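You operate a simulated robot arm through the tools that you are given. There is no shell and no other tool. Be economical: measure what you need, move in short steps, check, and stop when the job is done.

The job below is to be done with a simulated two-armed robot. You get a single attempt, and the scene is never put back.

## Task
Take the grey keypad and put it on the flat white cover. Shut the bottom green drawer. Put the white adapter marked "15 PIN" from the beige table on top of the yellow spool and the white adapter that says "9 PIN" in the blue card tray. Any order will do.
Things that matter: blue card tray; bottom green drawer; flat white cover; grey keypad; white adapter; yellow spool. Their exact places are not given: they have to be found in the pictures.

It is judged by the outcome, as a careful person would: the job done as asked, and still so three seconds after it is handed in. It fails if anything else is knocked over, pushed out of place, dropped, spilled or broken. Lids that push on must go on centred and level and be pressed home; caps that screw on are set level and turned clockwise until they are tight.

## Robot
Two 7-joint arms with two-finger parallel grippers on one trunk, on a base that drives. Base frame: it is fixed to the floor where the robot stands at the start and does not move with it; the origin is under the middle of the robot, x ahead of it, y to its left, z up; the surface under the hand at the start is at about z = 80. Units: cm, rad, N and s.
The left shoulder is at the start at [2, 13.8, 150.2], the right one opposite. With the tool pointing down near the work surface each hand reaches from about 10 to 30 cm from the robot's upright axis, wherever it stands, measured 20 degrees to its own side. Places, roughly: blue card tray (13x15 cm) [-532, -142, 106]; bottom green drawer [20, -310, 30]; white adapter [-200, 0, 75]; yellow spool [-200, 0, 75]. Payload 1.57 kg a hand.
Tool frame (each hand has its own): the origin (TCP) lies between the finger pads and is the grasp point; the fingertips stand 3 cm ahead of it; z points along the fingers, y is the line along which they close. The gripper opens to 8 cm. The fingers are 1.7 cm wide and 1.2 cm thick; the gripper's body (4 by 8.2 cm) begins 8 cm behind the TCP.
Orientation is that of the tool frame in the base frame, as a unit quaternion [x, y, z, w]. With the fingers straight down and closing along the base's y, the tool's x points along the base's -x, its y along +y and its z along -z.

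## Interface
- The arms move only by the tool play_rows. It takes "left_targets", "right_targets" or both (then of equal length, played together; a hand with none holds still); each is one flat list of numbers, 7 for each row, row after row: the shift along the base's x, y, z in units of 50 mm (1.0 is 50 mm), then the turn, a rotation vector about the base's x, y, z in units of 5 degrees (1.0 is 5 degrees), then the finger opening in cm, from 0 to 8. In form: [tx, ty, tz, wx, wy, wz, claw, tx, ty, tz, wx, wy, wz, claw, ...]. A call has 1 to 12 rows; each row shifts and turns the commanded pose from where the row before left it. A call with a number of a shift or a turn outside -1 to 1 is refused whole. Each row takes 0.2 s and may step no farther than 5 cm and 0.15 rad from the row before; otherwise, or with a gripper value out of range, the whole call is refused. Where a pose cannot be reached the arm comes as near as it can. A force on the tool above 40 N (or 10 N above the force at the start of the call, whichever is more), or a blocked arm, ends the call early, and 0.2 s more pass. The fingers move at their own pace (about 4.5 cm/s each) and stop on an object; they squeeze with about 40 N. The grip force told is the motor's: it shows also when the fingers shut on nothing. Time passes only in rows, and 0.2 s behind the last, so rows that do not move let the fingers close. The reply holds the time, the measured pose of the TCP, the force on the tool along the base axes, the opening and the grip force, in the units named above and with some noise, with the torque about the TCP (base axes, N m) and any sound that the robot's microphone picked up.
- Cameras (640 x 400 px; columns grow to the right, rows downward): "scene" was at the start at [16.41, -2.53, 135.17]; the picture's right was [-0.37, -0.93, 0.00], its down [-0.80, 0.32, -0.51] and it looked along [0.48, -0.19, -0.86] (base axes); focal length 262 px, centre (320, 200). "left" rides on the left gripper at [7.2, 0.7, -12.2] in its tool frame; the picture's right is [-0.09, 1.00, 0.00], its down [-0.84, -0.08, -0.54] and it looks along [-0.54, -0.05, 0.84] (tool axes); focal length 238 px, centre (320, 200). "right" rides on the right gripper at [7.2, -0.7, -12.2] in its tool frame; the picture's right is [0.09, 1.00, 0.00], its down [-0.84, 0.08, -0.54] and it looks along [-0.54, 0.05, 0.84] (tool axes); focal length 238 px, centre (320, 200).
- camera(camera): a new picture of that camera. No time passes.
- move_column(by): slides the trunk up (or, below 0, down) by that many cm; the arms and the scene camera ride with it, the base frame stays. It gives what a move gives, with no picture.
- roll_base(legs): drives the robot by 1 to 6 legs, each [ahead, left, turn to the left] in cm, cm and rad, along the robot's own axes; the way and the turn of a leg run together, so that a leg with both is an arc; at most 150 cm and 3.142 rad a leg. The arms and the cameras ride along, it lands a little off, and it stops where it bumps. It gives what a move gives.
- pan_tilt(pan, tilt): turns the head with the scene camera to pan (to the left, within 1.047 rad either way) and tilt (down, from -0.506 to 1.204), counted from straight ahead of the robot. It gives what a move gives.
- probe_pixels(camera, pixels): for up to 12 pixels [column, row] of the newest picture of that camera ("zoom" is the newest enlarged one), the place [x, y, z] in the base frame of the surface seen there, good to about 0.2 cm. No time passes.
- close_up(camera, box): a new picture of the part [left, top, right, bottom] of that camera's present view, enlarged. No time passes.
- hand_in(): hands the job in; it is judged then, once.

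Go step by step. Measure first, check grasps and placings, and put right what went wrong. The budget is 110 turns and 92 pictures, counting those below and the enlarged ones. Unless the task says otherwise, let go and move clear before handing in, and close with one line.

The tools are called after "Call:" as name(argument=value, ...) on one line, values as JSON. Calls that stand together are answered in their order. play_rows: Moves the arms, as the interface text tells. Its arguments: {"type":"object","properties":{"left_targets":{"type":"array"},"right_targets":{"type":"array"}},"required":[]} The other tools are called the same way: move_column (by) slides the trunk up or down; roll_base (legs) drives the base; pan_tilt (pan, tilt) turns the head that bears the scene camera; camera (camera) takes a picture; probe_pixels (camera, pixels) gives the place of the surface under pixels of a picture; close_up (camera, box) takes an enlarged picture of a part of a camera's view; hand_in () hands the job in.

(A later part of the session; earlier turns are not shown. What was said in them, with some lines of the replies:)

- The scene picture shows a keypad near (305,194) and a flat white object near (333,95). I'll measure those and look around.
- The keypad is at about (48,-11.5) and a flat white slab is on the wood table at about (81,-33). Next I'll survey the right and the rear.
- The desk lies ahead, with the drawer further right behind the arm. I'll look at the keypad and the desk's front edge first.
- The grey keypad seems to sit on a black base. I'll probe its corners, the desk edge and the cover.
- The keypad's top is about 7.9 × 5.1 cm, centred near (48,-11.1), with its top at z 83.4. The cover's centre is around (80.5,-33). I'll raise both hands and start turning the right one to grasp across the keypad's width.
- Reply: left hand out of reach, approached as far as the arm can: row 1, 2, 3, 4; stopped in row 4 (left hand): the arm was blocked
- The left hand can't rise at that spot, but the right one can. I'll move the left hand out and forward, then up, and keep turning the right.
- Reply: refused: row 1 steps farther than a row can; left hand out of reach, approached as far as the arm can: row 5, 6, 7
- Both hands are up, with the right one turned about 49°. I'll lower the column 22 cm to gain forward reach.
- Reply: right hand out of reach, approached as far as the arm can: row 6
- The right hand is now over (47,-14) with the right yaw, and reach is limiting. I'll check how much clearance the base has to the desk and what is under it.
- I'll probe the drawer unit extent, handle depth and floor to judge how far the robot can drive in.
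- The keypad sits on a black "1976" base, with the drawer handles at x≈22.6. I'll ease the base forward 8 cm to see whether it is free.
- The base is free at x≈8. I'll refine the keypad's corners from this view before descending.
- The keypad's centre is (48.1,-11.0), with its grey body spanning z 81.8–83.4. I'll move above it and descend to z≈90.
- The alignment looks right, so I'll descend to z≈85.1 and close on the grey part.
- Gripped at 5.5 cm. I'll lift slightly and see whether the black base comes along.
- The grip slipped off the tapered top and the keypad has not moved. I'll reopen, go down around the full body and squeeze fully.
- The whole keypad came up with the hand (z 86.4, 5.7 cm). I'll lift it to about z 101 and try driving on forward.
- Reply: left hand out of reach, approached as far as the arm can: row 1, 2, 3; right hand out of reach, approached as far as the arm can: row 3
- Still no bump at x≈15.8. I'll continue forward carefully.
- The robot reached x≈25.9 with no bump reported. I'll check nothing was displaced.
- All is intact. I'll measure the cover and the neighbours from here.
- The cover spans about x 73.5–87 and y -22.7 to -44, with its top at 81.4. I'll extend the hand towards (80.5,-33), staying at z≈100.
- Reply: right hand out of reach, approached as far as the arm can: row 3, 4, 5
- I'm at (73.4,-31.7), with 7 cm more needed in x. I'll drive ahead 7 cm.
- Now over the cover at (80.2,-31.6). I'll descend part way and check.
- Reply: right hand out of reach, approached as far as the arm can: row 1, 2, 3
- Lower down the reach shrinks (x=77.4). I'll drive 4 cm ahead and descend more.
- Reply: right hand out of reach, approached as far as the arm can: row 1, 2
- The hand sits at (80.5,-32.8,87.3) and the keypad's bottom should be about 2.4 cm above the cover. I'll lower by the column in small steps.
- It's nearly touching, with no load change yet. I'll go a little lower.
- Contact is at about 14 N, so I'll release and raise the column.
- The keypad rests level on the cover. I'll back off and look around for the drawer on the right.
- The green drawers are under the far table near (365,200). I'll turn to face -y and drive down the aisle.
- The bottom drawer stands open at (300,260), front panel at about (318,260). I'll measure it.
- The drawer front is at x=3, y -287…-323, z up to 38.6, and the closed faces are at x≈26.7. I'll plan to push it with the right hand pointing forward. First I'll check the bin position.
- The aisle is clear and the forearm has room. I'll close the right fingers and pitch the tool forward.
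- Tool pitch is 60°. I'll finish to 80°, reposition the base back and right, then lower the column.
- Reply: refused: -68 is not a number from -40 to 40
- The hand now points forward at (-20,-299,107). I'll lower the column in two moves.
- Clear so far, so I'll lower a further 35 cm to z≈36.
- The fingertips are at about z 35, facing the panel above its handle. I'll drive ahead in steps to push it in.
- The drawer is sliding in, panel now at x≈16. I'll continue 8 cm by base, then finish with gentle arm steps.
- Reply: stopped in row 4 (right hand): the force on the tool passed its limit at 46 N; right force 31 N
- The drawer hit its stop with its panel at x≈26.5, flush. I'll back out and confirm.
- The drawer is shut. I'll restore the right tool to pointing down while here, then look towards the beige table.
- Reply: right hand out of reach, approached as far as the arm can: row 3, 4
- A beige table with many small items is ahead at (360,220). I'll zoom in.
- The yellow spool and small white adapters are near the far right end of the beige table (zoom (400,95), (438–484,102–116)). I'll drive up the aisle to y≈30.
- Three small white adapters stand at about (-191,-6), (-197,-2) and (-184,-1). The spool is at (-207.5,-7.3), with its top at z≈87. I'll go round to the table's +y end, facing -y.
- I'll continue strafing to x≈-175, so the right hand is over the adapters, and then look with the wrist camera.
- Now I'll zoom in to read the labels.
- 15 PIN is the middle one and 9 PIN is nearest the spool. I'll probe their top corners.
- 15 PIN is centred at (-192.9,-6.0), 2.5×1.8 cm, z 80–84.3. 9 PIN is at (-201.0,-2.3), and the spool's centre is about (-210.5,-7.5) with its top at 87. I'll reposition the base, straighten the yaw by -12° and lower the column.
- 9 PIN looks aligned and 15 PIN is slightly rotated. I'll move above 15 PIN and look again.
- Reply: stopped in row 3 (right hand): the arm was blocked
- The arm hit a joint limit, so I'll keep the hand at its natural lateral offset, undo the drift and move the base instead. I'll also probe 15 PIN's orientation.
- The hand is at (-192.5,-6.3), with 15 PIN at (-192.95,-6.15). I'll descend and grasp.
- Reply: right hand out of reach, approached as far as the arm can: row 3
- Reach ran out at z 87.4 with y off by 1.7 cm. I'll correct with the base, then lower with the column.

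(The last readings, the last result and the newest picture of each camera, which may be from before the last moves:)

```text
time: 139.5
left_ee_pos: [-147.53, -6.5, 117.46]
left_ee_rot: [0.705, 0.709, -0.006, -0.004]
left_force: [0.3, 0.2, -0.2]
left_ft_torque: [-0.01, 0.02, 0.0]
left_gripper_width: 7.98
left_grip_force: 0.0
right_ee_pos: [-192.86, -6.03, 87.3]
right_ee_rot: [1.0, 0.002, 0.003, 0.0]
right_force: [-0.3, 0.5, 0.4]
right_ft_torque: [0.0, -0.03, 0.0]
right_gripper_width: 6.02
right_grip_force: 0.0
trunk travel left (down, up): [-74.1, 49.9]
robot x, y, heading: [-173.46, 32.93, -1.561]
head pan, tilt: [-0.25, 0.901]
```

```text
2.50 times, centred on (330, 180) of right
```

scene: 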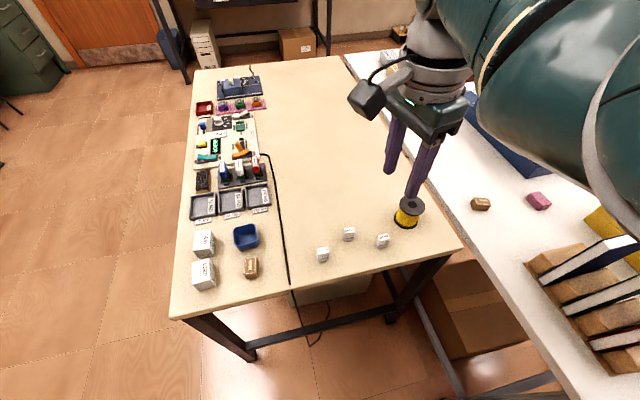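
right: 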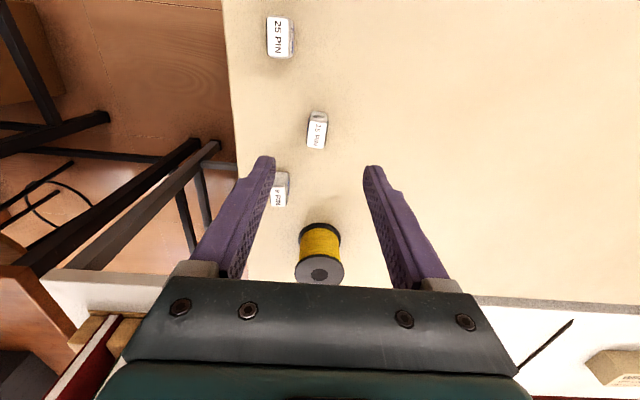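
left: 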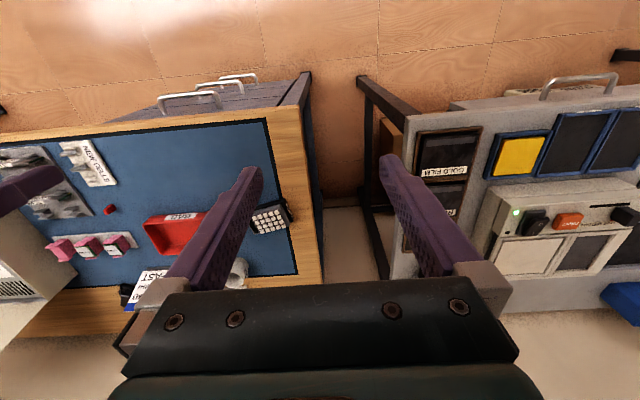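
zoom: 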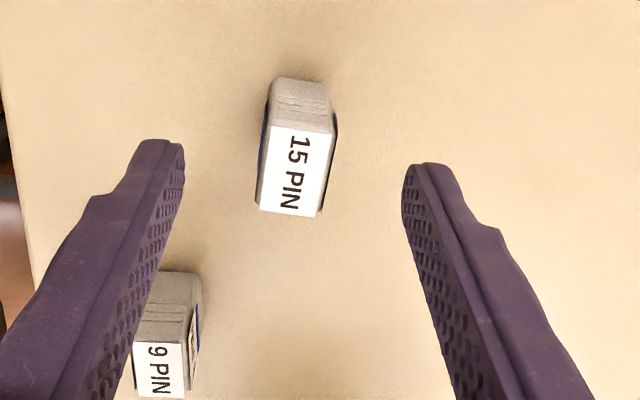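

It's centred between the fingers. I'll lower 3.8 cm and close.

Call:
move_column(by=-3.8)

Call:
play_rows(right_targets=[0, 0, 0, 0, 0, 0, 0, 0, 0, 0, 0, 0, 0, 0, 0, 0, 0, 0, 0, 0, 0, 0, 0, 0, 0, 0, 0, 0])

Call:
move_column(by=10)

Call:
camera(camera="right")

```text
time: 140.3
left_ee_pos: [-147.47, -6.35, 113.68]
left_ee_rot: [0.705, 0.71, -0.006, -0.004]
left_force: [0.8, 0.0, 0.0]
left_ft_torque: [0.0, -0.02, 0.04]
left_gripper_width: 8.02
left_grip_force: 0.1
right_ee_pos: [-192.94, -6.08, 83.57]
right_ee_rot: [1.0, 0.002, 0.003, 0.001]
right_force: [0.1, 0.1, -0.4]
right_ft_torque: [0.0, -0.01, 0.01]
right_gripper_width: 5.98
right_grip_force: 0.0
trunk travel left (down, up): [-70.3, 53.7]
robot x, y, heading: [-173.61, 33.09, -1.564]
head pan, tilt: [-0.25, 0.901]
```

```text
time: 141.3
left_ee_pos: [-147.5, -6.38, 113.64]
left_ee_rot: [0.705, 0.71, -0.006, -0.004]
left_force: [-0.7, 1.0, 0.7]
left_ft_torque: [0.0, 0.0, -0.02]
left_gripper_width: 7.96
left_grip_force: 0.0
right_ee_pos: [-192.85, -6.1, 83.67]
right_ee_rot: [1.0, 0.001, 0.002, 0.0]
right_force: [0.3, 1.4, 0.7]
right_ft_torque: [0.0, 0.03, 0.02]
right_gripper_width: 1.92
right_grip_force: 27.5
trunk travel left (down, up): [-70.3, 53.7]
robot x, y, heading: [-173.6, 33.1, -1.56]
head pan, tilt: [-0.25, 0.901]
```

```text
time: 142.7
left_ee_pos: [-147.44, -6.39, 123.83]
left_ee_rot: [0.705, 0.709, -0.006, -0.004]
left_force: [0.4, 0.4, 0.5]
left_ft_torque: [0.03, 0.03, -0.01]
left_gripper_width: 8.01
left_grip_force: 0.1
right_ee_pos: [-192.78, -5.97, 93.63]
right_ee_rot: [1.0, 0.001, 0.003, 0.0]
right_force: [0.8, -1.0, -1.3]
right_ft_torque: [-0.01, -0.01, -0.02]
right_gripper_width: 1.91
right_grip_force: 33.1
trunk travel left (down, up): [-80.3, 43.7]
robot x, y, heading: [-173.36, 32.75, -1.561]
head pan, tilt: [-0.25, 0.901]
```

```text
39 pictures are left
```

right: 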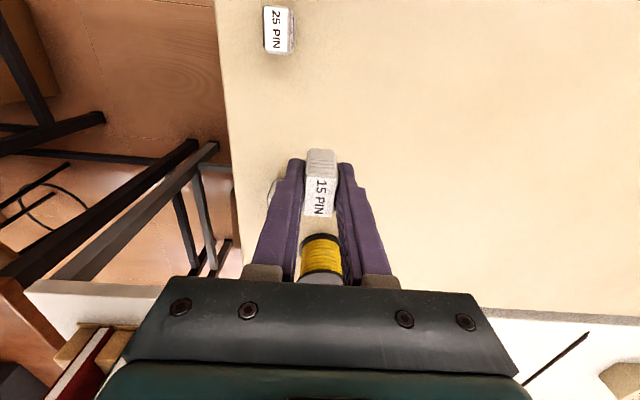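

15 PIN is held (1.9 cm). Now I'll view the spool top to choose the exact place.

Call:
close_up(camera="scene", box=[340, 160, 460, 260])

```text
4.00 times, centred on (400, 210) of scene
```

zoom: 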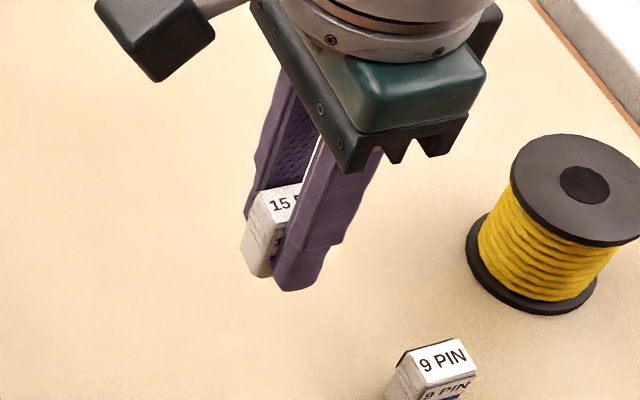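

Call:
probe_pixels(camera="zoom", pixels=[[584, 183], [575, 190], [596, 178], [545, 180], [580, 148], [625, 200], [575, 225], [514, 185], [580, 140], [562, 178], [600, 238], [605, 190]])

```text
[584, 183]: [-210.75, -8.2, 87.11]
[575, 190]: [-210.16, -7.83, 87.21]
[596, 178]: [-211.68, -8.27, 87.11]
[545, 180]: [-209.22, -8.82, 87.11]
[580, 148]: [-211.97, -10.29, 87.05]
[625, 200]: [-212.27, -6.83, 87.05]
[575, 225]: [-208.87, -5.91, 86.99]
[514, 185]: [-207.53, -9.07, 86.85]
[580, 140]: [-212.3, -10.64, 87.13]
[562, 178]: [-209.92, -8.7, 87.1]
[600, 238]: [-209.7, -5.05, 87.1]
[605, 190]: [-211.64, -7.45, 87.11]
```

The hub centre is at (-210.75,-8.1,87.1) and the top is flat. I'll move the base so the hand is above it.

Call:
roll_base(legs=[[1.9, -17.97, 0]])

Call:
camera(camera="right")

Call:
camera(camera="scene")

```text
time: 144.2
left_ee_pos: [-165.39, -8.39, 123.71]
left_ee_rot: [0.704, 0.71, -0.005, -0.005]
left_force: [-0.1, -0.4, -0.1]
left_ft_torque: [0.02, 0.03, 0.02]
left_gripper_width: 7.99
left_grip_force: 0.0
right_ee_pos: [-210.61, -8.02, 93.54]
right_ee_rot: [1.0, 0.003, 0.003, -0.001]
right_force: [0.3, -0.1, -0.6]
right_ft_torque: [0.02, 0.01, -0.03]
right_gripper_width: 1.91
right_grip_force: 34.0
trunk travel left (down, up): [-80.3, 43.7]
robot x, y, heading: [-191.25, 30.89, -1.563]
head pan, tilt: [-0.25, 0.901]
```

```text
37 pictures are left
```

right: 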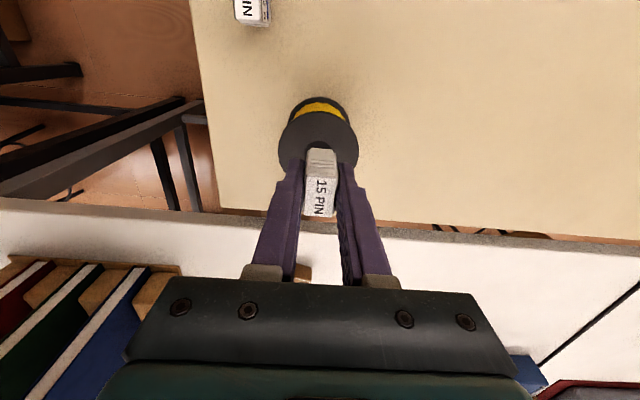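

```text
36 pictures are left
```

scene: 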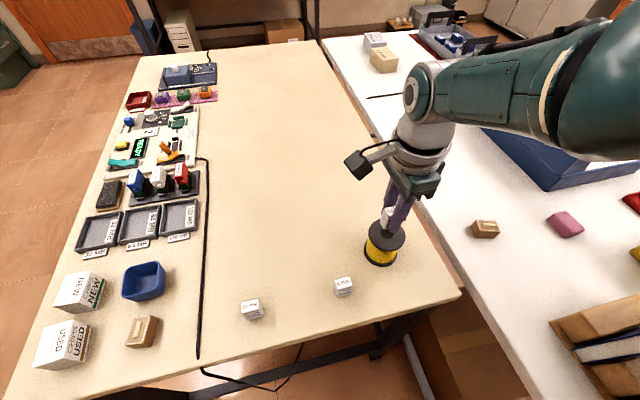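

It's above the hub. I'll lower 2.7 cm, then finely to contact.

Call:
move_column(by=-2.7)

Call:
move_column(by=-0.25)

Call:
close_up(camera="scene", box=[330, 170, 450, 280])

```text
time: 144.9
left_ee_pos: [-165.27, -8.48, 121.03]
left_ee_rot: [0.704, 0.71, -0.005, -0.004]
left_force: [-0.2, 0.2, -0.1]
left_ft_torque: [-0.07, 0.01, -0.01]
left_gripper_width: 8.01
left_grip_force: 0.0
right_ee_pos: [-210.66, -8.05, 90.85]
right_ee_rot: [1.0, 0.002, 0.002, 0.0]
right_force: [0.3, 0.0, 0.5]
right_ft_torque: [-0.02, 0.01, 0.01]
right_gripper_width: 1.91
right_grip_force: 33.5
trunk travel left (down, up): [-77.6, 46.4]
robot x, y, heading: [-191.26, 30.55, -1.557]
head pan, tilt: [-0.25, 0.901]
```

```text
time: 145.4
left_ee_pos: [-165.22, -8.5, 120.82]
left_ee_rot: [0.704, 0.71, -0.005, -0.003]
left_force: [0.5, 0.5, -0.3]
left_ft_torque: [0.01, -0.02, -0.04]
left_gripper_width: 8.02
left_grip_force: 0.1
right_ee_pos: [-210.6, -8.09, 90.61]
right_ee_rot: [1.0, 0.003, 0.003, -0.001]
right_force: [-0.1, 0.6, -0.2]
right_ft_torque: [0.06, 0.0, 0.03]
right_gripper_width: 1.92
right_grip_force: 33.0
trunk travel left (down, up): [-77.3, 46.7]
robot x, y, heading: [-191.5, 30.99, -1.557]
head pan, tilt: [-0.25, 0.901]
```

```text
3.64 times, centred on (390, 225) of scene
```

zoom: 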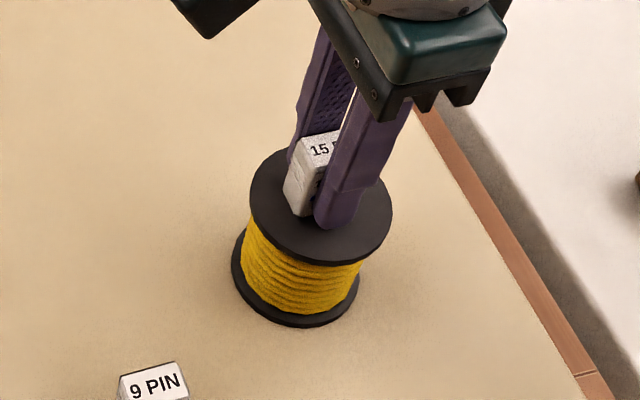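

No contact force yet, so I'll lower a little further.

Call:
move_column(by=-0.15)

```text
time: 145.9
left_ee_pos: [-165.32, -8.5, 120.7]
left_ee_rot: [0.704, 0.71, -0.006, -0.004]
left_force: [0.6, -0.3, 0.0]
left_ft_torque: [0.0, -0.01, -0.02]
left_gripper_width: 8.01
left_grip_force: 0.0
right_ee_pos: [-210.68, -8.13, 90.59]
right_ee_rot: [1.0, 0.002, 0.003, 0.0]
right_force: [2.1, 5.9, 17.4]
right_ft_torque: [0.21, -0.04, -0.04]
right_gripper_width: 1.91
right_grip_force: 33.3
trunk travel left (down, up): [-77.2, 46.8]
robot x, y, heading: [-191.04, 30.67, -1.563]
head pan, tilt: [-0.25, 0.901]
```

Contact. I'll release to 4 cm and rise with the column.

Call:
play_rows(right_targets=[0, 0, 0, 0, 0, 0, 2.6, 0, 0, 0, 0, 0, 0, 4, 0, 0, 0, 0, 0, 0, 4])

Call:
move_column(by=12)

Call:
close_up(camera="scene", box=[330, 190, 450, 300])

```text
time: 146.7
left_ee_pos: [-165.3, -8.47, 120.7]
left_ee_rot: [0.704, 0.71, -0.005, -0.005]
left_force: [-0.3, -0.1, 0.4]
left_ft_torque: [0.0, 0.02, -0.03]
left_gripper_width: 7.99
left_grip_force: 0.1
right_ee_pos: [-210.55, -8.1, 90.46]
right_ee_rot: [1.0, 0.004, 0.003, -0.001]
right_force: [0.5, -0.3, 0.0]
right_ft_torque: [0.03, 0.01, -0.02]
right_gripper_width: 4.0
right_grip_force: 0.0
trunk travel left (down, up): [-77.2, 46.8]
robot x, y, heading: [-191.13, 31.01, -1.567]
head pan, tilt: [-0.25, 0.901]
```

```text
time: 148.2
left_ee_pos: [-165.32, -8.55, 132.53]
left_ee_rot: [0.704, 0.71, -0.005, -0.005]
left_force: [0.6, -0.4, -0.9]
left_ft_torque: [0.02, 0.0, 0.01]
left_gripper_width: 8.02
left_grip_force: 0.0
right_ee_pos: [-210.71, -8.14, 102.38]
right_ee_rot: [1.0, 0.003, 0.003, 0.0]
right_force: [-0.3, 0.2, -0.2]
right_ft_torque: [0.0, -0.01, 0.01]
right_gripper_width: 4.02
right_grip_force: 0.2
trunk travel left (down, up): [-89.2, 34.8]
robot x, y, heading: [-191.28, 31.07, -1.561]
head pan, tilt: [-0.25, 0.901]
```

```text
3.64 times, centred on (390, 245) of scene
```

zoom: 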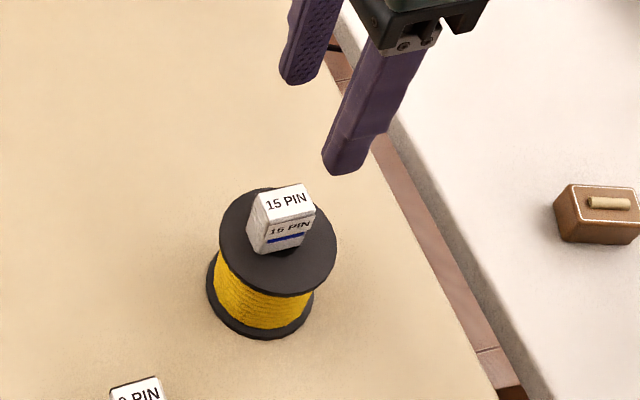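

15 PIN stands upright on the spool. Next is 9 PIN at (-201.05,-2.15), so I'll move the base and check.

Call:
roll_base(legs=[[-5.9, 9.7, 0]])

Call:
move_column(by=-13)

Call:
camera(camera="right")

```text
time: 149.4
left_ee_pos: [-155.72, -2.54, 132.53]
left_ee_rot: [0.704, 0.711, -0.006, -0.004]
left_force: [-0.8, 0.6, 0.5]
left_ft_torque: [-0.02, -0.01, 0.0]
left_gripper_width: 8.01
left_grip_force: 0.1
right_ee_pos: [-201.16, -2.14, 102.52]
right_ee_rot: [1.0, 0.003, 0.002, 0.001]
right_force: [0.3, -0.9, -0.1]
right_ft_torque: [-0.01, 0.02, -0.02]
right_gripper_width: 4.01
right_grip_force: 0.1
trunk travel left (down, up): [-89.2, 34.8]
robot x, y, heading: [-181.69, 36.96, -1.566]
head pan, tilt: [-0.25, 0.901]
```

```text
time: 151.0
left_ee_pos: [-155.7, -2.5, 119.58]
left_ee_rot: [0.704, 0.71, -0.006, -0.005]
left_force: [-0.2, 1.0, -0.1]
left_ft_torque: [0.04, -0.04, -0.01]
left_gripper_width: 8.01
left_grip_force: 0.1
right_ee_pos: [-201.09, -2.13, 89.44]
right_ee_rot: [1.0, 0.002, 0.003, 0.0]
right_force: [-0.4, -0.4, 0.2]
right_ft_torque: [-0.01, 0.02, 0.02]
right_gripper_width: 4.02
right_grip_force: 0.1
trunk travel left (down, up): [-76.2, 47.8]
robot x, y, heading: [-181.85, 36.45, -1.563]
head pan, tilt: [-0.25, 0.901]
```

```text
33 pictures are left
```

right: 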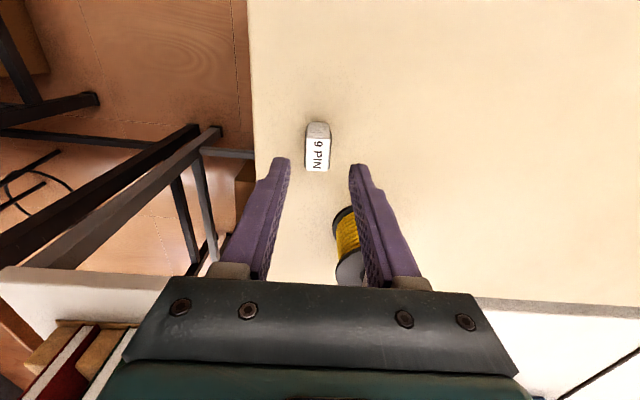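

Centred. I'll lower 5.8 cm, close and lift.

Call:
move_column(by=-5.8)

Call:
play_rows(right_targets=[0, 0, 0, 0, 0, 0, 0, 0, 0, 0, 0, 0, 0, 0, 0, 0, 0, 0, 0, 0, 0, 0, 0, 0, 0, 0, 0, 0])

Call:
move_column(by=30)

Call:
camera(camera="scene")

```text
time: 152.0
left_ee_pos: [-155.71, -2.45, 113.8]
left_ee_rot: [0.704, 0.711, -0.006, -0.004]
left_force: [-0.1, 0.5, 0.4]
left_ft_torque: [-0.01, -0.01, -0.02]
left_gripper_width: 7.99
left_grip_force: 0.1
right_ee_pos: [-201.07, -2.19, 83.61]
right_ee_rot: [1.0, 0.003, 0.002, 0.002]
right_force: [0.6, -0.6, -0.5]
right_ft_torque: [0.02, 0.01, 0.04]
right_gripper_width: 3.96
right_grip_force: 0.1
trunk travel left (down, up): [-70.4, 53.6]
robot x, y, heading: [-181.98, 36.83, -1.562]
head pan, tilt: [-0.25, 0.901]
```

```text
time: 153.0
left_ee_pos: [-155.62, -2.47, 113.81]
left_ee_rot: [0.704, 0.71, -0.006, -0.004]
left_force: [1.0, -0.2, 0.3]
left_ft_torque: [0.01, 0.02, 0.0]
left_gripper_width: 8.01
left_grip_force: 0.1
right_ee_pos: [-201.05, -2.1, 83.63]
right_ee_rot: [1.0, 0.004, 0.003, 0.001]
right_force: [-0.3, 0.5, 1.0]
right_ft_torque: [0.05, 0.01, -0.02]
right_gripper_width: 1.93
right_grip_force: 33.2
trunk travel left (down, up): [-70.4, 53.6]
robot x, y, heading: [-181.57, 36.92, -1.561]
head pan, tilt: [-0.25, 0.901]
```

```text
time: 156.0
left_ee_pos: [-155.68, -2.43, 143.77]
left_ee_rot: [0.704, 0.71, -0.005, -0.004]
left_force: [-0.7, 0.0, 0.0]
left_ft_torque: [-0.03, 0.03, 0.0]
left_gripper_width: 8.0
left_grip_force: 0.1
right_ee_pos: [-201.09, -2.21, 113.63]
right_ee_rot: [1.0, 0.003, 0.003, -0.001]
right_force: [0.3, 0.1, 0.5]
right_ft_torque: [-0.01, 0.03, -0.02]
right_gripper_width: 1.91
right_grip_force: 32.8
trunk travel left (down, up): [-100.4, 23.6]
robot x, y, heading: [-182.05, 36.89, -1.56]
head pan, tilt: [-0.25, 0.901]
```

```text
32 pictures are left
```

scene: 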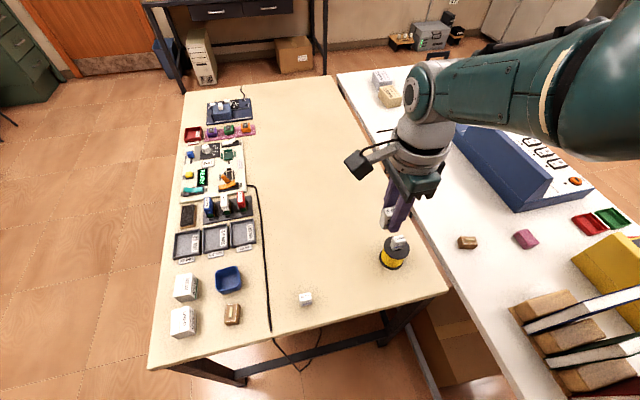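

9 PIN is held and 15 PIN is still on the spool. I'll retreat to the aisle, go round the table's -y end and face -x.

Call:
roll_base(legs=[[-6, 0, 0], [0, 105, 0], [150, 0, 0], [68, 0, 0], [0, 0, -1.58]])

Call:
pan_tilt(pan=0, tilt=0.25)

Call:
camera(camera="scene")

```text
time: 176.3
left_ee_pos: [-117.58, -199.34, 143.86]
left_ee_rot: [1.0, -0.016, 0.0, -0.007]
left_force: [-0.2, -0.1, -0.1]
left_ft_torque: [0.02, 0.01, 0.01]
left_gripper_width: 8.01
left_grip_force: 0.1
right_ee_pos: [-115.39, -154.02, 113.63]
right_ee_rot: [-0.695, 0.719, -0.002, -0.001]
right_force: [-0.6, -0.8, -1.1]
right_ft_torque: [-0.01, -0.01, 0.01]
right_gripper_width: 1.9
right_grip_force: 33.5
trunk travel left (down, up): [-100.4, 23.6]
robot x, y, heading: [-77.47, -175.26, 3.109]
head pan, tilt: [-0.25, 0.901]
```

```text
time: 177.3
left_ee_pos: [-117.47, -199.42, 143.8]
left_ee_rot: [1.0, -0.015, -0.001, -0.006]
left_force: [0.3, -0.3, 0.4]
left_ft_torque: [-0.01, -0.03, -0.03]
left_gripper_width: 8.02
left_grip_force: 0.0
right_ee_pos: [-115.3, -154.08, 113.69]
right_ee_rot: [-0.695, 0.719, -0.002, -0.002]
right_force: [-0.1, -0.8, -0.4]
right_ft_torque: [0.03, 0.01, 0.01]
right_gripper_width: 1.91
right_grip_force: 33.3
trunk travel left (down, up): [-100.4, 23.6]
robot x, y, heading: [-77.14, -174.93, 3.113]
head pan, tilt: [0.0, 0.25]
```

```text
31 pictures are left
```

scene: 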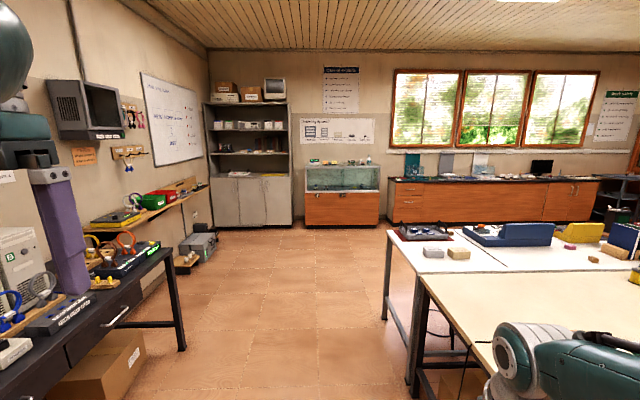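

A glass display case on the far wall at (340,165) has items on top. I'll drive 260 cm ahead down the clear floor and then look.

Call:
close_up(camera="scene", box=[290, 140, 400, 240])

Call:
roll_base(legs=[[0, 0, 0.028], [150, 0, 0], [130, 0, 0]])

Call:
pan_tilt(pan=-0.2, tilt=0.4)

Call:
camera(camera="scene")

```text
4.00 times, centred on (345, 190) of scene
```

zoom: 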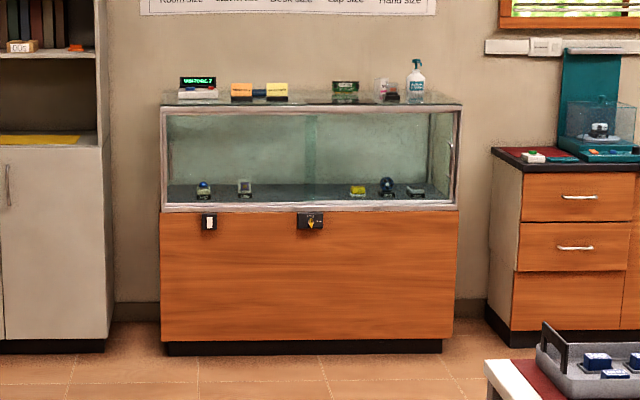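

```text
time: 191.1
left_ee_pos: [-393.72, -199.51, 143.88]
left_ee_rot: [1.0, 0.001, -0.002, -0.007]
left_force: [0.2, 0.1, -0.6]
left_ft_torque: [0.02, -0.01, 0.03]
left_gripper_width: 8.01
left_grip_force: 0.1
right_ee_pos: [-393.12, -154.05, 113.56]
right_ee_rot: [0.707, -0.707, 0.002, 0.001]
right_force: [-0.7, -0.4, -0.9]
right_ft_torque: [0.0, 0.04, 0.0]
right_gripper_width: 1.9
right_grip_force: 33.1
trunk travel left (down, up): [-100.4, 23.6]
robot x, y, heading: [-354.39, -173.87, -3.134]
head pan, tilt: [0.0, 0.25]
```

```text
time: 191.8
left_ee_pos: [-393.77, -199.56, 143.83]
left_ee_rot: [1.0, 0.001, -0.001, -0.007]
left_force: [0.6, -0.9, 0.5]
left_ft_torque: [0.03, 0.01, -0.02]
left_gripper_width: 8.02
left_grip_force: 0.0
right_ee_pos: [-393.13, -154.12, 113.63]
right_ee_rot: [0.707, -0.707, 0.001, 0.001]
right_force: [-0.1, 0.3, -0.5]
right_ft_torque: [0.03, -0.01, -0.01]
right_gripper_width: 1.9
right_grip_force: 33.4
trunk travel left (down, up): [-100.4, 23.6]
robot x, y, heading: [-354.6, -173.75, -3.14]
head pan, tilt: [-0.201, 0.4]
```

```text
29 pictures are left
```

scene: 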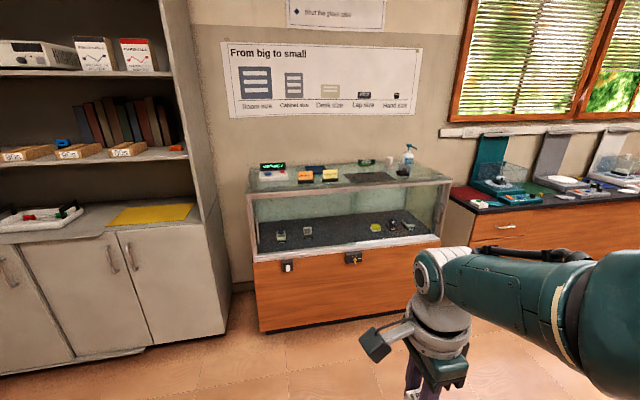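

Items on the glass top are around (270–410,145–185). I'll zoom in to find the blue card tray.

Call:
close_up(camera="scene", box=[240, 135, 460, 205])

Call:
probe_pixels(camera="scene", pixels=[[316, 169], [330, 176], [305, 177], [272, 168], [250, 193], [450, 182], [408, 155], [388, 163], [360, 178], [375, 190], [250, 172], [420, 167]])

```text
2.91 times, centred on (350, 170) of scene
```

zoom: 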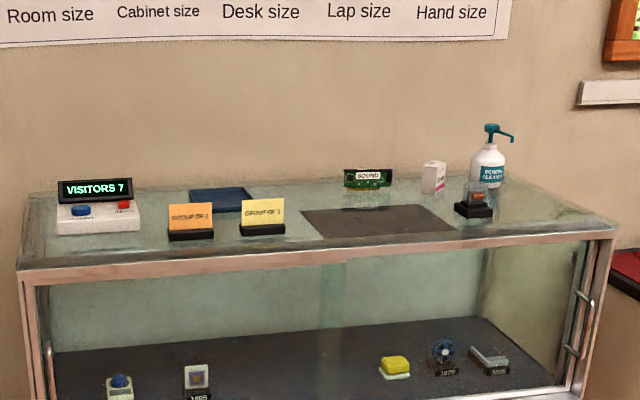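

```text
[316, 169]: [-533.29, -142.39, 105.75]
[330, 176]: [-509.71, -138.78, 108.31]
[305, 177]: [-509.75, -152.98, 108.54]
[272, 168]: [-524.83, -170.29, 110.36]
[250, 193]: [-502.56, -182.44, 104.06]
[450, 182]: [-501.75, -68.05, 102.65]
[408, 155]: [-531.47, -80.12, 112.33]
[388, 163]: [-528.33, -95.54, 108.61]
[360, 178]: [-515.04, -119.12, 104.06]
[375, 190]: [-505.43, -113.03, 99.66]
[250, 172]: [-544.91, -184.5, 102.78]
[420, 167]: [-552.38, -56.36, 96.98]
```

The tray is at (-533,-142) on the glass top (z≈104), behind card holders at x≈-510 that are about 111 high. I'll check the shelf position, then lower the column, raise the hand and strafe into line.

Call:
probe_pixels(camera="zoom", pixels=[[190, 190], [250, 189], [243, 212], [192, 208], [190, 204], [262, 200], [263, 230], [95, 180], [370, 172], [220, 200]])

Call:
probe_pixels(camera="scene", pixels=[[225, 330], [150, 345], [190, 60], [205, 150]])

Call:
move_column(by=-26)

Call:
play_rows(right_targets=[-0.3, 0, 0.9, 0, 0, 0, 0, -0.3, 0, 0.9, 0, 0, 0, 0, -0.3, 0, 0.9, 0, 0, 0, 0, -0.3, 0, 0.9, 0, 0, 0, 0, -0.3, 0, 0.9, 0, 0, 0, 0, -0.3, 0, 0.9, 0, 0, 0, 0])

```text
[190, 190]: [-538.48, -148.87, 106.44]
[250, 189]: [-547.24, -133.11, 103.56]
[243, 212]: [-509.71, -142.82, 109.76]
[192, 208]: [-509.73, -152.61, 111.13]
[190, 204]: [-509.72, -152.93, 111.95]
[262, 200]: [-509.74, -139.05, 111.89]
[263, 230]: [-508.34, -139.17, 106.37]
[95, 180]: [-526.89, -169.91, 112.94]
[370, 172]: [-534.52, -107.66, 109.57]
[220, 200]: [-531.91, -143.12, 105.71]
```

```text
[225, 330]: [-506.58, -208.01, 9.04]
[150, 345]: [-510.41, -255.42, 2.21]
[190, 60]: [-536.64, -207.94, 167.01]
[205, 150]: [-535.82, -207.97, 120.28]
```

```text
time: 194.5
left_ee_pos: [-393.68, -199.55, 117.77]
left_ee_rot: [1.0, 0.0, -0.001, -0.007]
left_force: [-0.4, 0.0, -0.5]
left_ft_torque: [0.01, -0.01, 0.01]
left_gripper_width: 7.97
left_grip_force: 0.1
right_ee_pos: [-393.12, -154.07, 87.58]
right_ee_rot: [-0.707, 0.707, -0.001, -0.001]
right_force: [0.6, 0.9, -0.1]
right_ft_torque: [0.0, 0.01, 0.0]
right_gripper_width: 1.89
right_grip_force: 33.8
trunk travel left (down, up): [-74.4, 49.6]
robot x, y, heading: [-354.36, -173.91, -3.14]
head pan, tilt: [-0.201, 0.4]
```

```text
time: 195.9
left_ee_pos: [-393.68, -199.5, 117.76]
left_ee_rot: [1.0, 0.0, -0.002, -0.008]
left_force: [0.6, 0.1, 0.4]
left_ft_torque: [0.01, 0.02, -0.03]
left_gripper_width: 7.99
left_grip_force: 0.0
right_ee_pos: [-401.88, -154.15, 114.69]
right_ee_rot: [-0.707, 0.707, -0.002, -0.002]
right_force: [0.3, 0.1, -1.2]
right_ft_torque: [0.02, 0.0, 0.01]
right_gripper_width: 1.91
right_grip_force: 33.3
trunk travel left (down, up): [-74.4, 49.6]
robot x, y, heading: [-354.68, -173.7, -3.138]
head pan, tilt: [-0.201, 0.4]
```

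Hand is now 47 cm ahead. I'll extend further to find the maximum and raise the left hand for safety.

Call:
play_rows(right_targets=[-0.8, 0, 0.2, 0, 0, 0, 0, -0.8, 0, 0.2, 0, 0, 0, 0, -0.8, 0, 0.2, 0, 0, 0, 0, -0.8, 0, 0.2, 0, 0, 0, 0], left_targets=[0, 0, 0.6, 0, 0, 0, 8, 0, 0, 0.6, 0, 0, 0, 8, 0, 0, 0.6, 0, 0, 0, 8, 0, 0, 0.6, 0, 0, 0, 8])

```text
time: 197.1
left_ee_pos: [-393.32, -199.02, 126.07]
left_ee_rot: [0.999, -0.009, 0.05, -0.006]
left_force: [0.1, 1.7, -0.4]
left_ft_torque: [0.0, 0.01, -0.03]
left_gripper_width: 8.01
left_grip_force: 0.2
left hand out of reach, approached as far as the arm can: row 1
right_ee_pos: [-402.64, -155.17, 116.59]
right_ee_rot: [0.707, -0.707, 0.002, 0.001]
right_force: [0.3, 0.5, -0.4]
right_ft_torque: [0.03, 0.03, 0.03]
right_gripper_width: 1.92
right_grip_force: 33.0
right hand out of reach, approached as far as the arm can: row 1, 2, 3, 4
trunk travel left (down, up): [-74.4, 49.6]
robot x, y, heading: [-354.2, -173.46, -3.136]
head pan, tilt: [-0.201, 0.4]
stopped in row 4 (left hand): the arm was blocked; the commanded pose is now the measured one
```

Maximum forward is about 48 cm. That leaves the robot's axis at x≈-484, still 18 cm in front of the case (-502), so it's workable. I'll raise the column 5 cm, strafe into line and approach.

Call:
move_column(by=5)

Call:
roll_base(legs=[[0, -13, 0], [95, 0, 0]])

Call:
pan_tilt(pan=-0.2, tilt=0.5)

Call:
camera(camera="scene")

```text
time: 198.0
left_ee_pos: [-393.26, -199.08, 131.05]
left_ee_rot: [0.999, -0.01, 0.051, -0.006]
left_force: [-0.4, -0.2, 0.6]
left_ft_torque: [0.03, -0.03, -0.03]
left_gripper_width: 8.01
left_grip_force: 0.1
right_ee_pos: [-402.7, -155.26, 121.69]
right_ee_rot: [-0.707, 0.708, -0.001, -0.001]
right_force: [-0.1, 0.2, -0.5]
right_ft_torque: [-0.03, 0.02, 0.0]
right_gripper_width: 1.89
right_grip_force: 33.1
trunk travel left (down, up): [-79.4, 44.6]
robot x, y, heading: [-354.09, -173.88, -3.138]
head pan, tilt: [-0.201, 0.4]
```

```text
time: 203.8
left_ee_pos: [-487.46, -186.15, 131.07]
left_ee_rot: [0.999, -0.009, 0.052, -0.005]
left_force: [-0.3, 0.1, 0.1]
left_ft_torque: [-0.01, 0.0, 0.0]
left_gripper_width: 7.99
left_grip_force: 0.0
right_ee_pos: [-496.78, -142.29, 121.6]
right_ee_rot: [-0.707, 0.707, -0.002, -0.001]
right_force: [0.3, -0.5, 0.1]
right_ft_torque: [-0.01, 0.0, -0.02]
right_gripper_width: 1.93
right_grip_force: 33.4
trunk travel left (down, up): [-79.4, 44.6]
robot x, y, heading: [-448.58, -160.89, -3.136]
head pan, tilt: [-0.201, 0.4]
```

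```text
time: 204.5
left_ee_pos: [-487.3, -186.2, 130.96]
left_ee_rot: [0.999, -0.01, 0.05, -0.005]
left_force: [-0.5, 0.0, -0.1]
left_ft_torque: [0.04, 0.01, 0.05]
left_gripper_width: 7.99
left_grip_force: 0.1
right_ee_pos: [-496.83, -142.29, 121.52]
right_ee_rot: [-0.706, 0.708, -0.001, -0.001]
right_force: [-0.3, -0.3, -0.1]
right_ft_torque: [0.0, -0.02, -0.01]
right_gripper_width: 1.92
right_grip_force: 33.1
trunk travel left (down, up): [-79.4, 44.6]
robot x, y, heading: [-448.72, -161.22, -3.138]
head pan, tilt: [-0.201, 0.499]
```

```text
27 pictures are left
```

scene: 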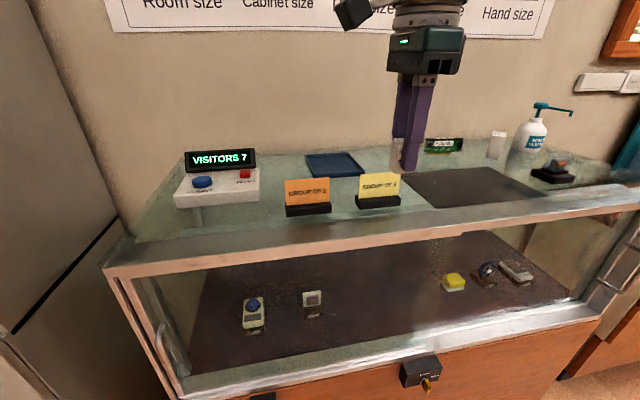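

Call:
probe_pixels(camera="scene", pixels=[[306, 156], [348, 151], [365, 172], [316, 177], [335, 165], [380, 178], [445, 146], [222, 158], [335, 176], [310, 165]])

Call:
roll_base(legs=[[20, 0, 0]])

Call:
close_up(camera="scene", box=[240, 110, 480, 260])

```text
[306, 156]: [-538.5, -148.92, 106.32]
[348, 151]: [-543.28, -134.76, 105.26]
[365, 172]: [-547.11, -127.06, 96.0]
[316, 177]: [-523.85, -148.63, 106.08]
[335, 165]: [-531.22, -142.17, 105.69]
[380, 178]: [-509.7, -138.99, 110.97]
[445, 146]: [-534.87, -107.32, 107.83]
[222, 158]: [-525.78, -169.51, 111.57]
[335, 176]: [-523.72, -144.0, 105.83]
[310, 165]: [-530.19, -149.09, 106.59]
```

```text
time: 206.1
left_ee_pos: [-507.81, -186.14, 131.09]
left_ee_rot: [0.999, -0.01, 0.051, -0.006]
left_force: [0.6, 0.7, 0.2]
left_ft_torque: [-0.03, 0.01, 0.01]
left_gripper_width: 8.01
left_grip_force: 0.0
right_ee_pos: [-517.06, -142.36, 121.59]
right_ee_rot: [-0.706, 0.709, -0.001, -0.001]
right_force: [-0.3, 0.3, -0.8]
right_ft_torque: [0.01, -0.05, -0.02]
right_gripper_width: 1.91
right_grip_force: 33.1
trunk travel left (down, up): [-79.4, 44.6]
robot x, y, heading: [-468.83, -160.92, -3.137]
head pan, tilt: [-0.201, 0.499]
```

```text
2.67 times, centred on (360, 185) of scene
```

zoom: 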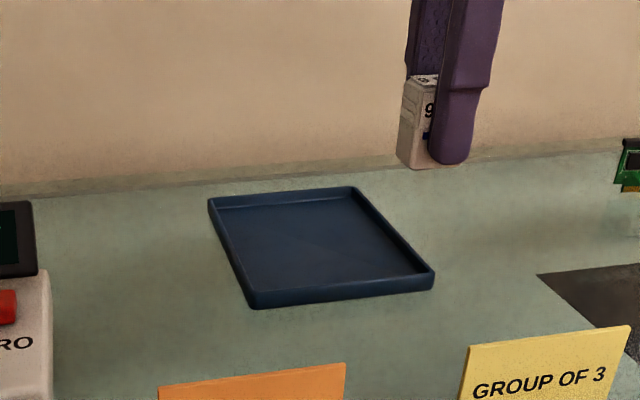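

The tray spans x -538.5…-524 and y -149…-135, with its floor at z≈105.7. I'll advance 14 cm to its centre.

Call:
roll_base(legs=[[14.1, -0.3, 0]])

Call:
camera(camera="right")

Call:
camera(camera="scene")

```text
time: 207.4
left_ee_pos: [-521.75, -185.74, 130.96]
left_ee_rot: [0.999, -0.012, 0.051, -0.005]
left_force: [0.1, -0.6, 0.0]
left_ft_torque: [-0.01, 0.01, 0.01]
left_gripper_width: 8.01
left_grip_force: 0.0
right_ee_pos: [-531.04, -141.8, 121.61]
right_ee_rot: [-0.705, 0.709, -0.001, -0.001]
right_force: [-0.3, 0.1, -0.4]
right_ft_torque: [0.04, 0.02, 0.03]
right_gripper_width: 1.93
right_grip_force: 33.1
trunk travel left (down, up): [-79.4, 44.6]
robot x, y, heading: [-482.73, -160.65, 3.138]
head pan, tilt: [-0.201, 0.499]
```

```text
25 pictures are left
```

right: 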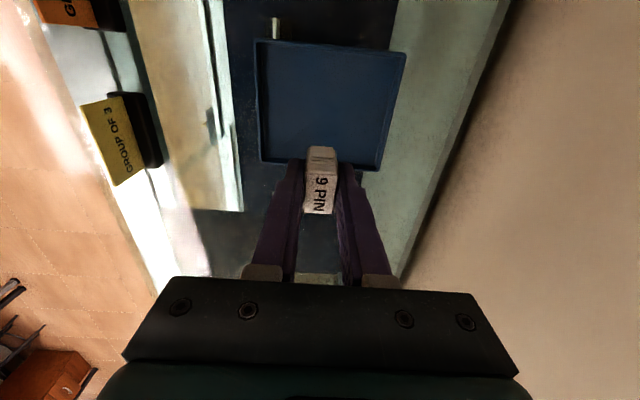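

```text
24 pictures are left
```

scene: 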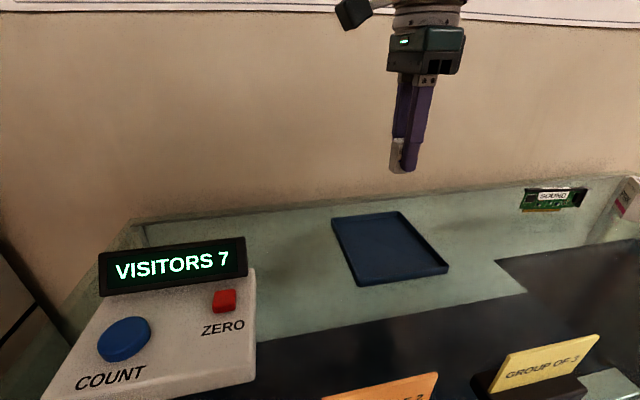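

I'll verify the tray corners from here.

Call:
probe_pixels(camera="scene", pixels=[[332, 218], [399, 213], [447, 270], [356, 284], [385, 245], [400, 255]])

Call:
probe_pixels(camera="right", pixels=[[256, 42], [403, 54], [378, 168], [262, 160], [320, 100], [290, 140]])

```text
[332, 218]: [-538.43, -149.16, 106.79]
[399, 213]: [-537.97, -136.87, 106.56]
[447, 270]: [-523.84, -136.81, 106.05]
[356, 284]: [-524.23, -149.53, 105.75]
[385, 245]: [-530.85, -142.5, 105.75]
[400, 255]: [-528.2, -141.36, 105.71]
```

```text
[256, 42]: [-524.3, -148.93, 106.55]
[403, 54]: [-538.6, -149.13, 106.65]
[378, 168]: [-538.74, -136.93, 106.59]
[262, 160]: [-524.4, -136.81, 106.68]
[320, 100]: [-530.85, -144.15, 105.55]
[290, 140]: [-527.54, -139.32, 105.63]
```

The tray's centre is (-531.4,-143.0) with its floor at 105.6. I'll nudge the base 1.2 cm and lower.

Call:
roll_base(legs=[[0.3, 1.2, 0]])

Call:
move_column(by=-11.8)

Call:
close_up(camera="scene", box=[300, 100, 480, 300])

```text
time: 208.2
left_ee_pos: [-522.14, -187.01, 130.97]
left_ee_rot: [0.999, -0.013, 0.051, -0.006]
left_force: [0.5, 0.1, -0.5]
left_ft_torque: [-0.02, -0.01, 0.01]
left_gripper_width: 7.99
left_grip_force: 0.2
right_ee_pos: [-531.36, -143.05, 121.61]
right_ee_rot: [-0.706, 0.708, -0.002, -0.001]
right_force: [-0.3, 0.3, -1.0]
right_ft_torque: [0.02, -0.02, -0.02]
right_gripper_width: 1.91
right_grip_force: 32.9
trunk travel left (down, up): [-79.4, 44.6]
robot x, y, heading: [-483.07, -162.22, 3.135]
head pan, tilt: [-0.201, 0.499]
```

```text
time: 209.7
left_ee_pos: [-522.09, -187.02, 119.17]
left_ee_rot: [0.999, -0.013, 0.051, -0.005]
left_force: [-0.1, -0.4, 0.4]
left_ft_torque: [-0.02, 0.02, 0.01]
left_gripper_width: 8.0
left_grip_force: 0.0
right_ee_pos: [-531.45, -143.06, 109.72]
right_ee_rot: [-0.705, 0.709, -0.001, -0.002]
right_force: [0.5, -0.2, 0.1]
right_ft_torque: [0.01, -0.01, -0.03]
right_gripper_width: 1.92
right_grip_force: 33.1
trunk travel left (down, up): [-67.6, 56.4]
robot x, y, heading: [-483.07, -161.91, 3.139]
head pan, tilt: [-0.201, 0.499]
```

```text
2.00 times, centred on (390, 200) of scene
```

zoom: 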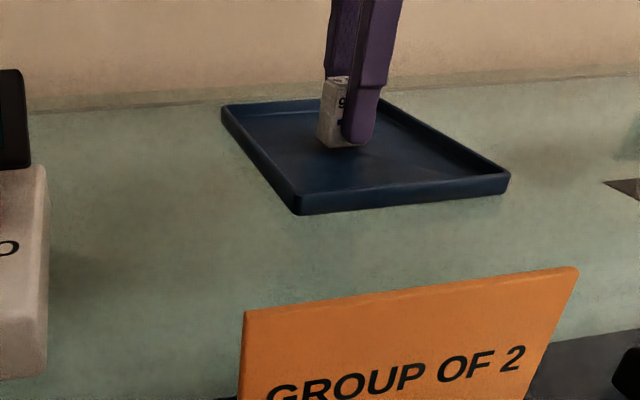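

It's over the tray with its bottom about 0.5 cm above the floor. I'll lower gently.

Call:
move_column(by=-0.4)

Call:
move_column(by=-0.15)

```text
time: 210.2
left_ee_pos: [-522.16, -186.95, 118.82]
left_ee_rot: [0.999, -0.013, 0.051, -0.005]
left_force: [0.3, -0.3, 0.1]
left_ft_torque: [-0.02, 0.0, -0.01]
left_gripper_width: 8.02
left_grip_force: 0.1
right_ee_pos: [-531.42, -143.13, 109.38]
right_ee_rot: [-0.705, 0.709, -0.002, -0.001]
right_force: [-0.6, 0.2, -1.1]
right_ft_torque: [0.03, 0.0, 0.0]
right_gripper_width: 1.92
right_grip_force: 33.5
trunk travel left (down, up): [-67.2, 56.8]
robot x, y, heading: [-482.9, -162.09, 3.135]
head pan, tilt: [-0.201, 0.499]
```

```text
time: 210.7
left_ee_pos: [-522.2, -186.95, 118.72]
left_ee_rot: [0.999, -0.013, 0.051, -0.006]
left_force: [-0.3, 0.8, 0.2]
left_ft_torque: [0.01, 0.04, 0.01]
left_gripper_width: 7.99
left_grip_force: 0.0
right_ee_pos: [-531.45, -143.06, 109.16]
right_ee_rot: [-0.706, 0.709, -0.001, -0.002]
right_force: [3.5, -0.7, 9.0]
right_ft_torque: [-0.04, -0.16, 0.02]
right_gripper_width: 1.94
right_grip_force: 33.2
trunk travel left (down, up): [-67.0, 57.0]
robot x, y, heading: [-483.04, -162.12, 3.137]
head pan, tilt: [-0.201, 0.499]
```

Contact at 9 N. I'll release, rise and check.

Call:
play_rows(right_targets=[0, 0, 0, 0, 0, 0, 2.6, 0, 0, 0, 0, 0, 0, 4, 0, 0, 0, 0, 0, 0, 4])

Call:
move_column(by=14)

Call:
camera(camera="right")

Call:
camera(camera="scene")

```text
time: 211.5
left_ee_pos: [-522.1, -186.97, 118.59]
left_ee_rot: [0.999, -0.013, 0.05, -0.005]
left_force: [0.3, -0.1, 0.4]
left_ft_torque: [0.03, -0.03, 0.0]
left_gripper_width: 8.0
left_grip_force: 0.0
right_ee_pos: [-531.35, -143.08, 109.24]
right_ee_rot: [-0.705, 0.709, -0.001, -0.001]
right_force: [0.3, 0.2, 0.5]
right_ft_torque: [-0.03, 0.03, 0.01]
right_gripper_width: 4.02
right_grip_force: 0.0
trunk travel left (down, up): [-67.0, 57.0]
robot x, y, heading: [-483.26, -161.58, 3.142]
head pan, tilt: [-0.201, 0.499]
```

```text
time: 213.2
left_ee_pos: [-522.06, -186.92, 132.68]
left_ee_rot: [0.999, -0.014, 0.051, -0.006]
left_force: [0.0, -0.8, 0.8]
left_ft_torque: [0.02, -0.01, 0.03]
left_gripper_width: 8.01
left_grip_force: 0.0
right_ee_pos: [-531.35, -143.2, 123.16]
right_ee_rot: [-0.706, 0.709, -0.001, -0.001]
right_force: [-0.4, 0.1, 0.3]
right_ft_torque: [0.02, -0.02, 0.01]
right_gripper_width: 3.98
right_grip_force: 0.0
trunk travel left (down, up): [-81.0, 43.0]
robot x, y, heading: [-482.69, -161.87, 3.14]
head pan, tilt: [-0.201, 0.499]
```

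```text
22 pictures are left
```

right: 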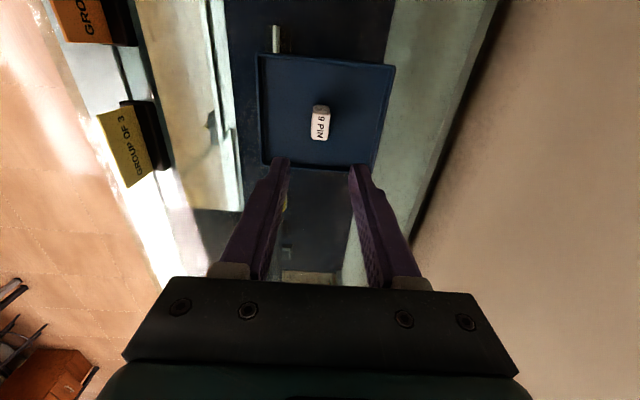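

```text
21 pictures are left
```

scene: 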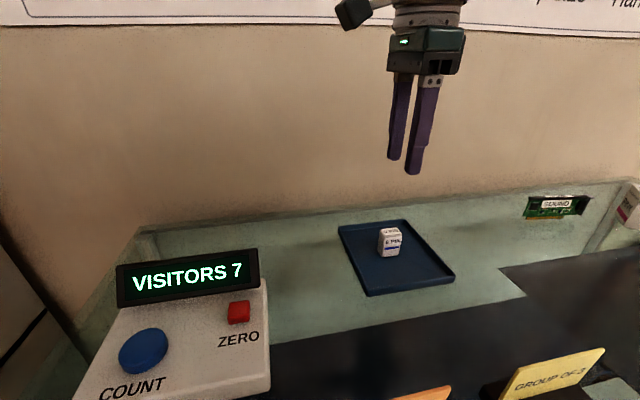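

9 PIN stands upright in the blue tray. I'll back clear.

Call:
roll_base(legs=[[-80, 0, 0]])

Call:
camera(camera="scene")

```text
time: 217.6
left_ee_pos: [-441.01, -186.94, 132.67]
left_ee_rot: [0.999, -0.014, 0.051, -0.006]
left_force: [0.3, 0.6, -0.3]
left_ft_torque: [-0.01, -0.01, 0.01]
left_gripper_width: 8.02
left_grip_force: 0.0
right_ee_pos: [-450.1, -143.27, 123.14]
right_ee_rot: [-0.704, 0.71, -0.001, -0.001]
right_force: [0.5, -0.6, 1.3]
right_ft_torque: [0.02, 0.01, -0.02]
right_gripper_width: 3.99
right_grip_force: 0.1
trunk travel left (down, up): [-81.0, 43.0]
robot x, y, heading: [-401.52, -161.94, 3.133]
head pan, tilt: [-0.201, 0.499]
```

```text
20 pictures are left
```

scene: 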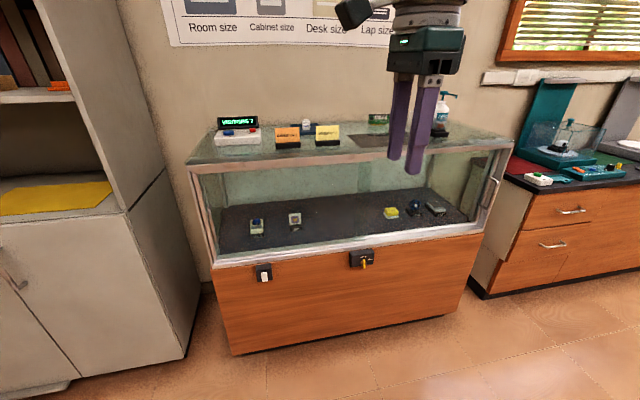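

The display case is undisturbed, with the adapter in its tray, and both hands are clear. All four parts were checked in pictures, so I'm handing in.

Call:
hand_in()

```text
The job is handed in.
```

The grey keypad is on the flat white cover, the bottom green drawer is shut, "15 PIN" stands on top of the yellow spool, and "9 PIN" is in the blue card tray.
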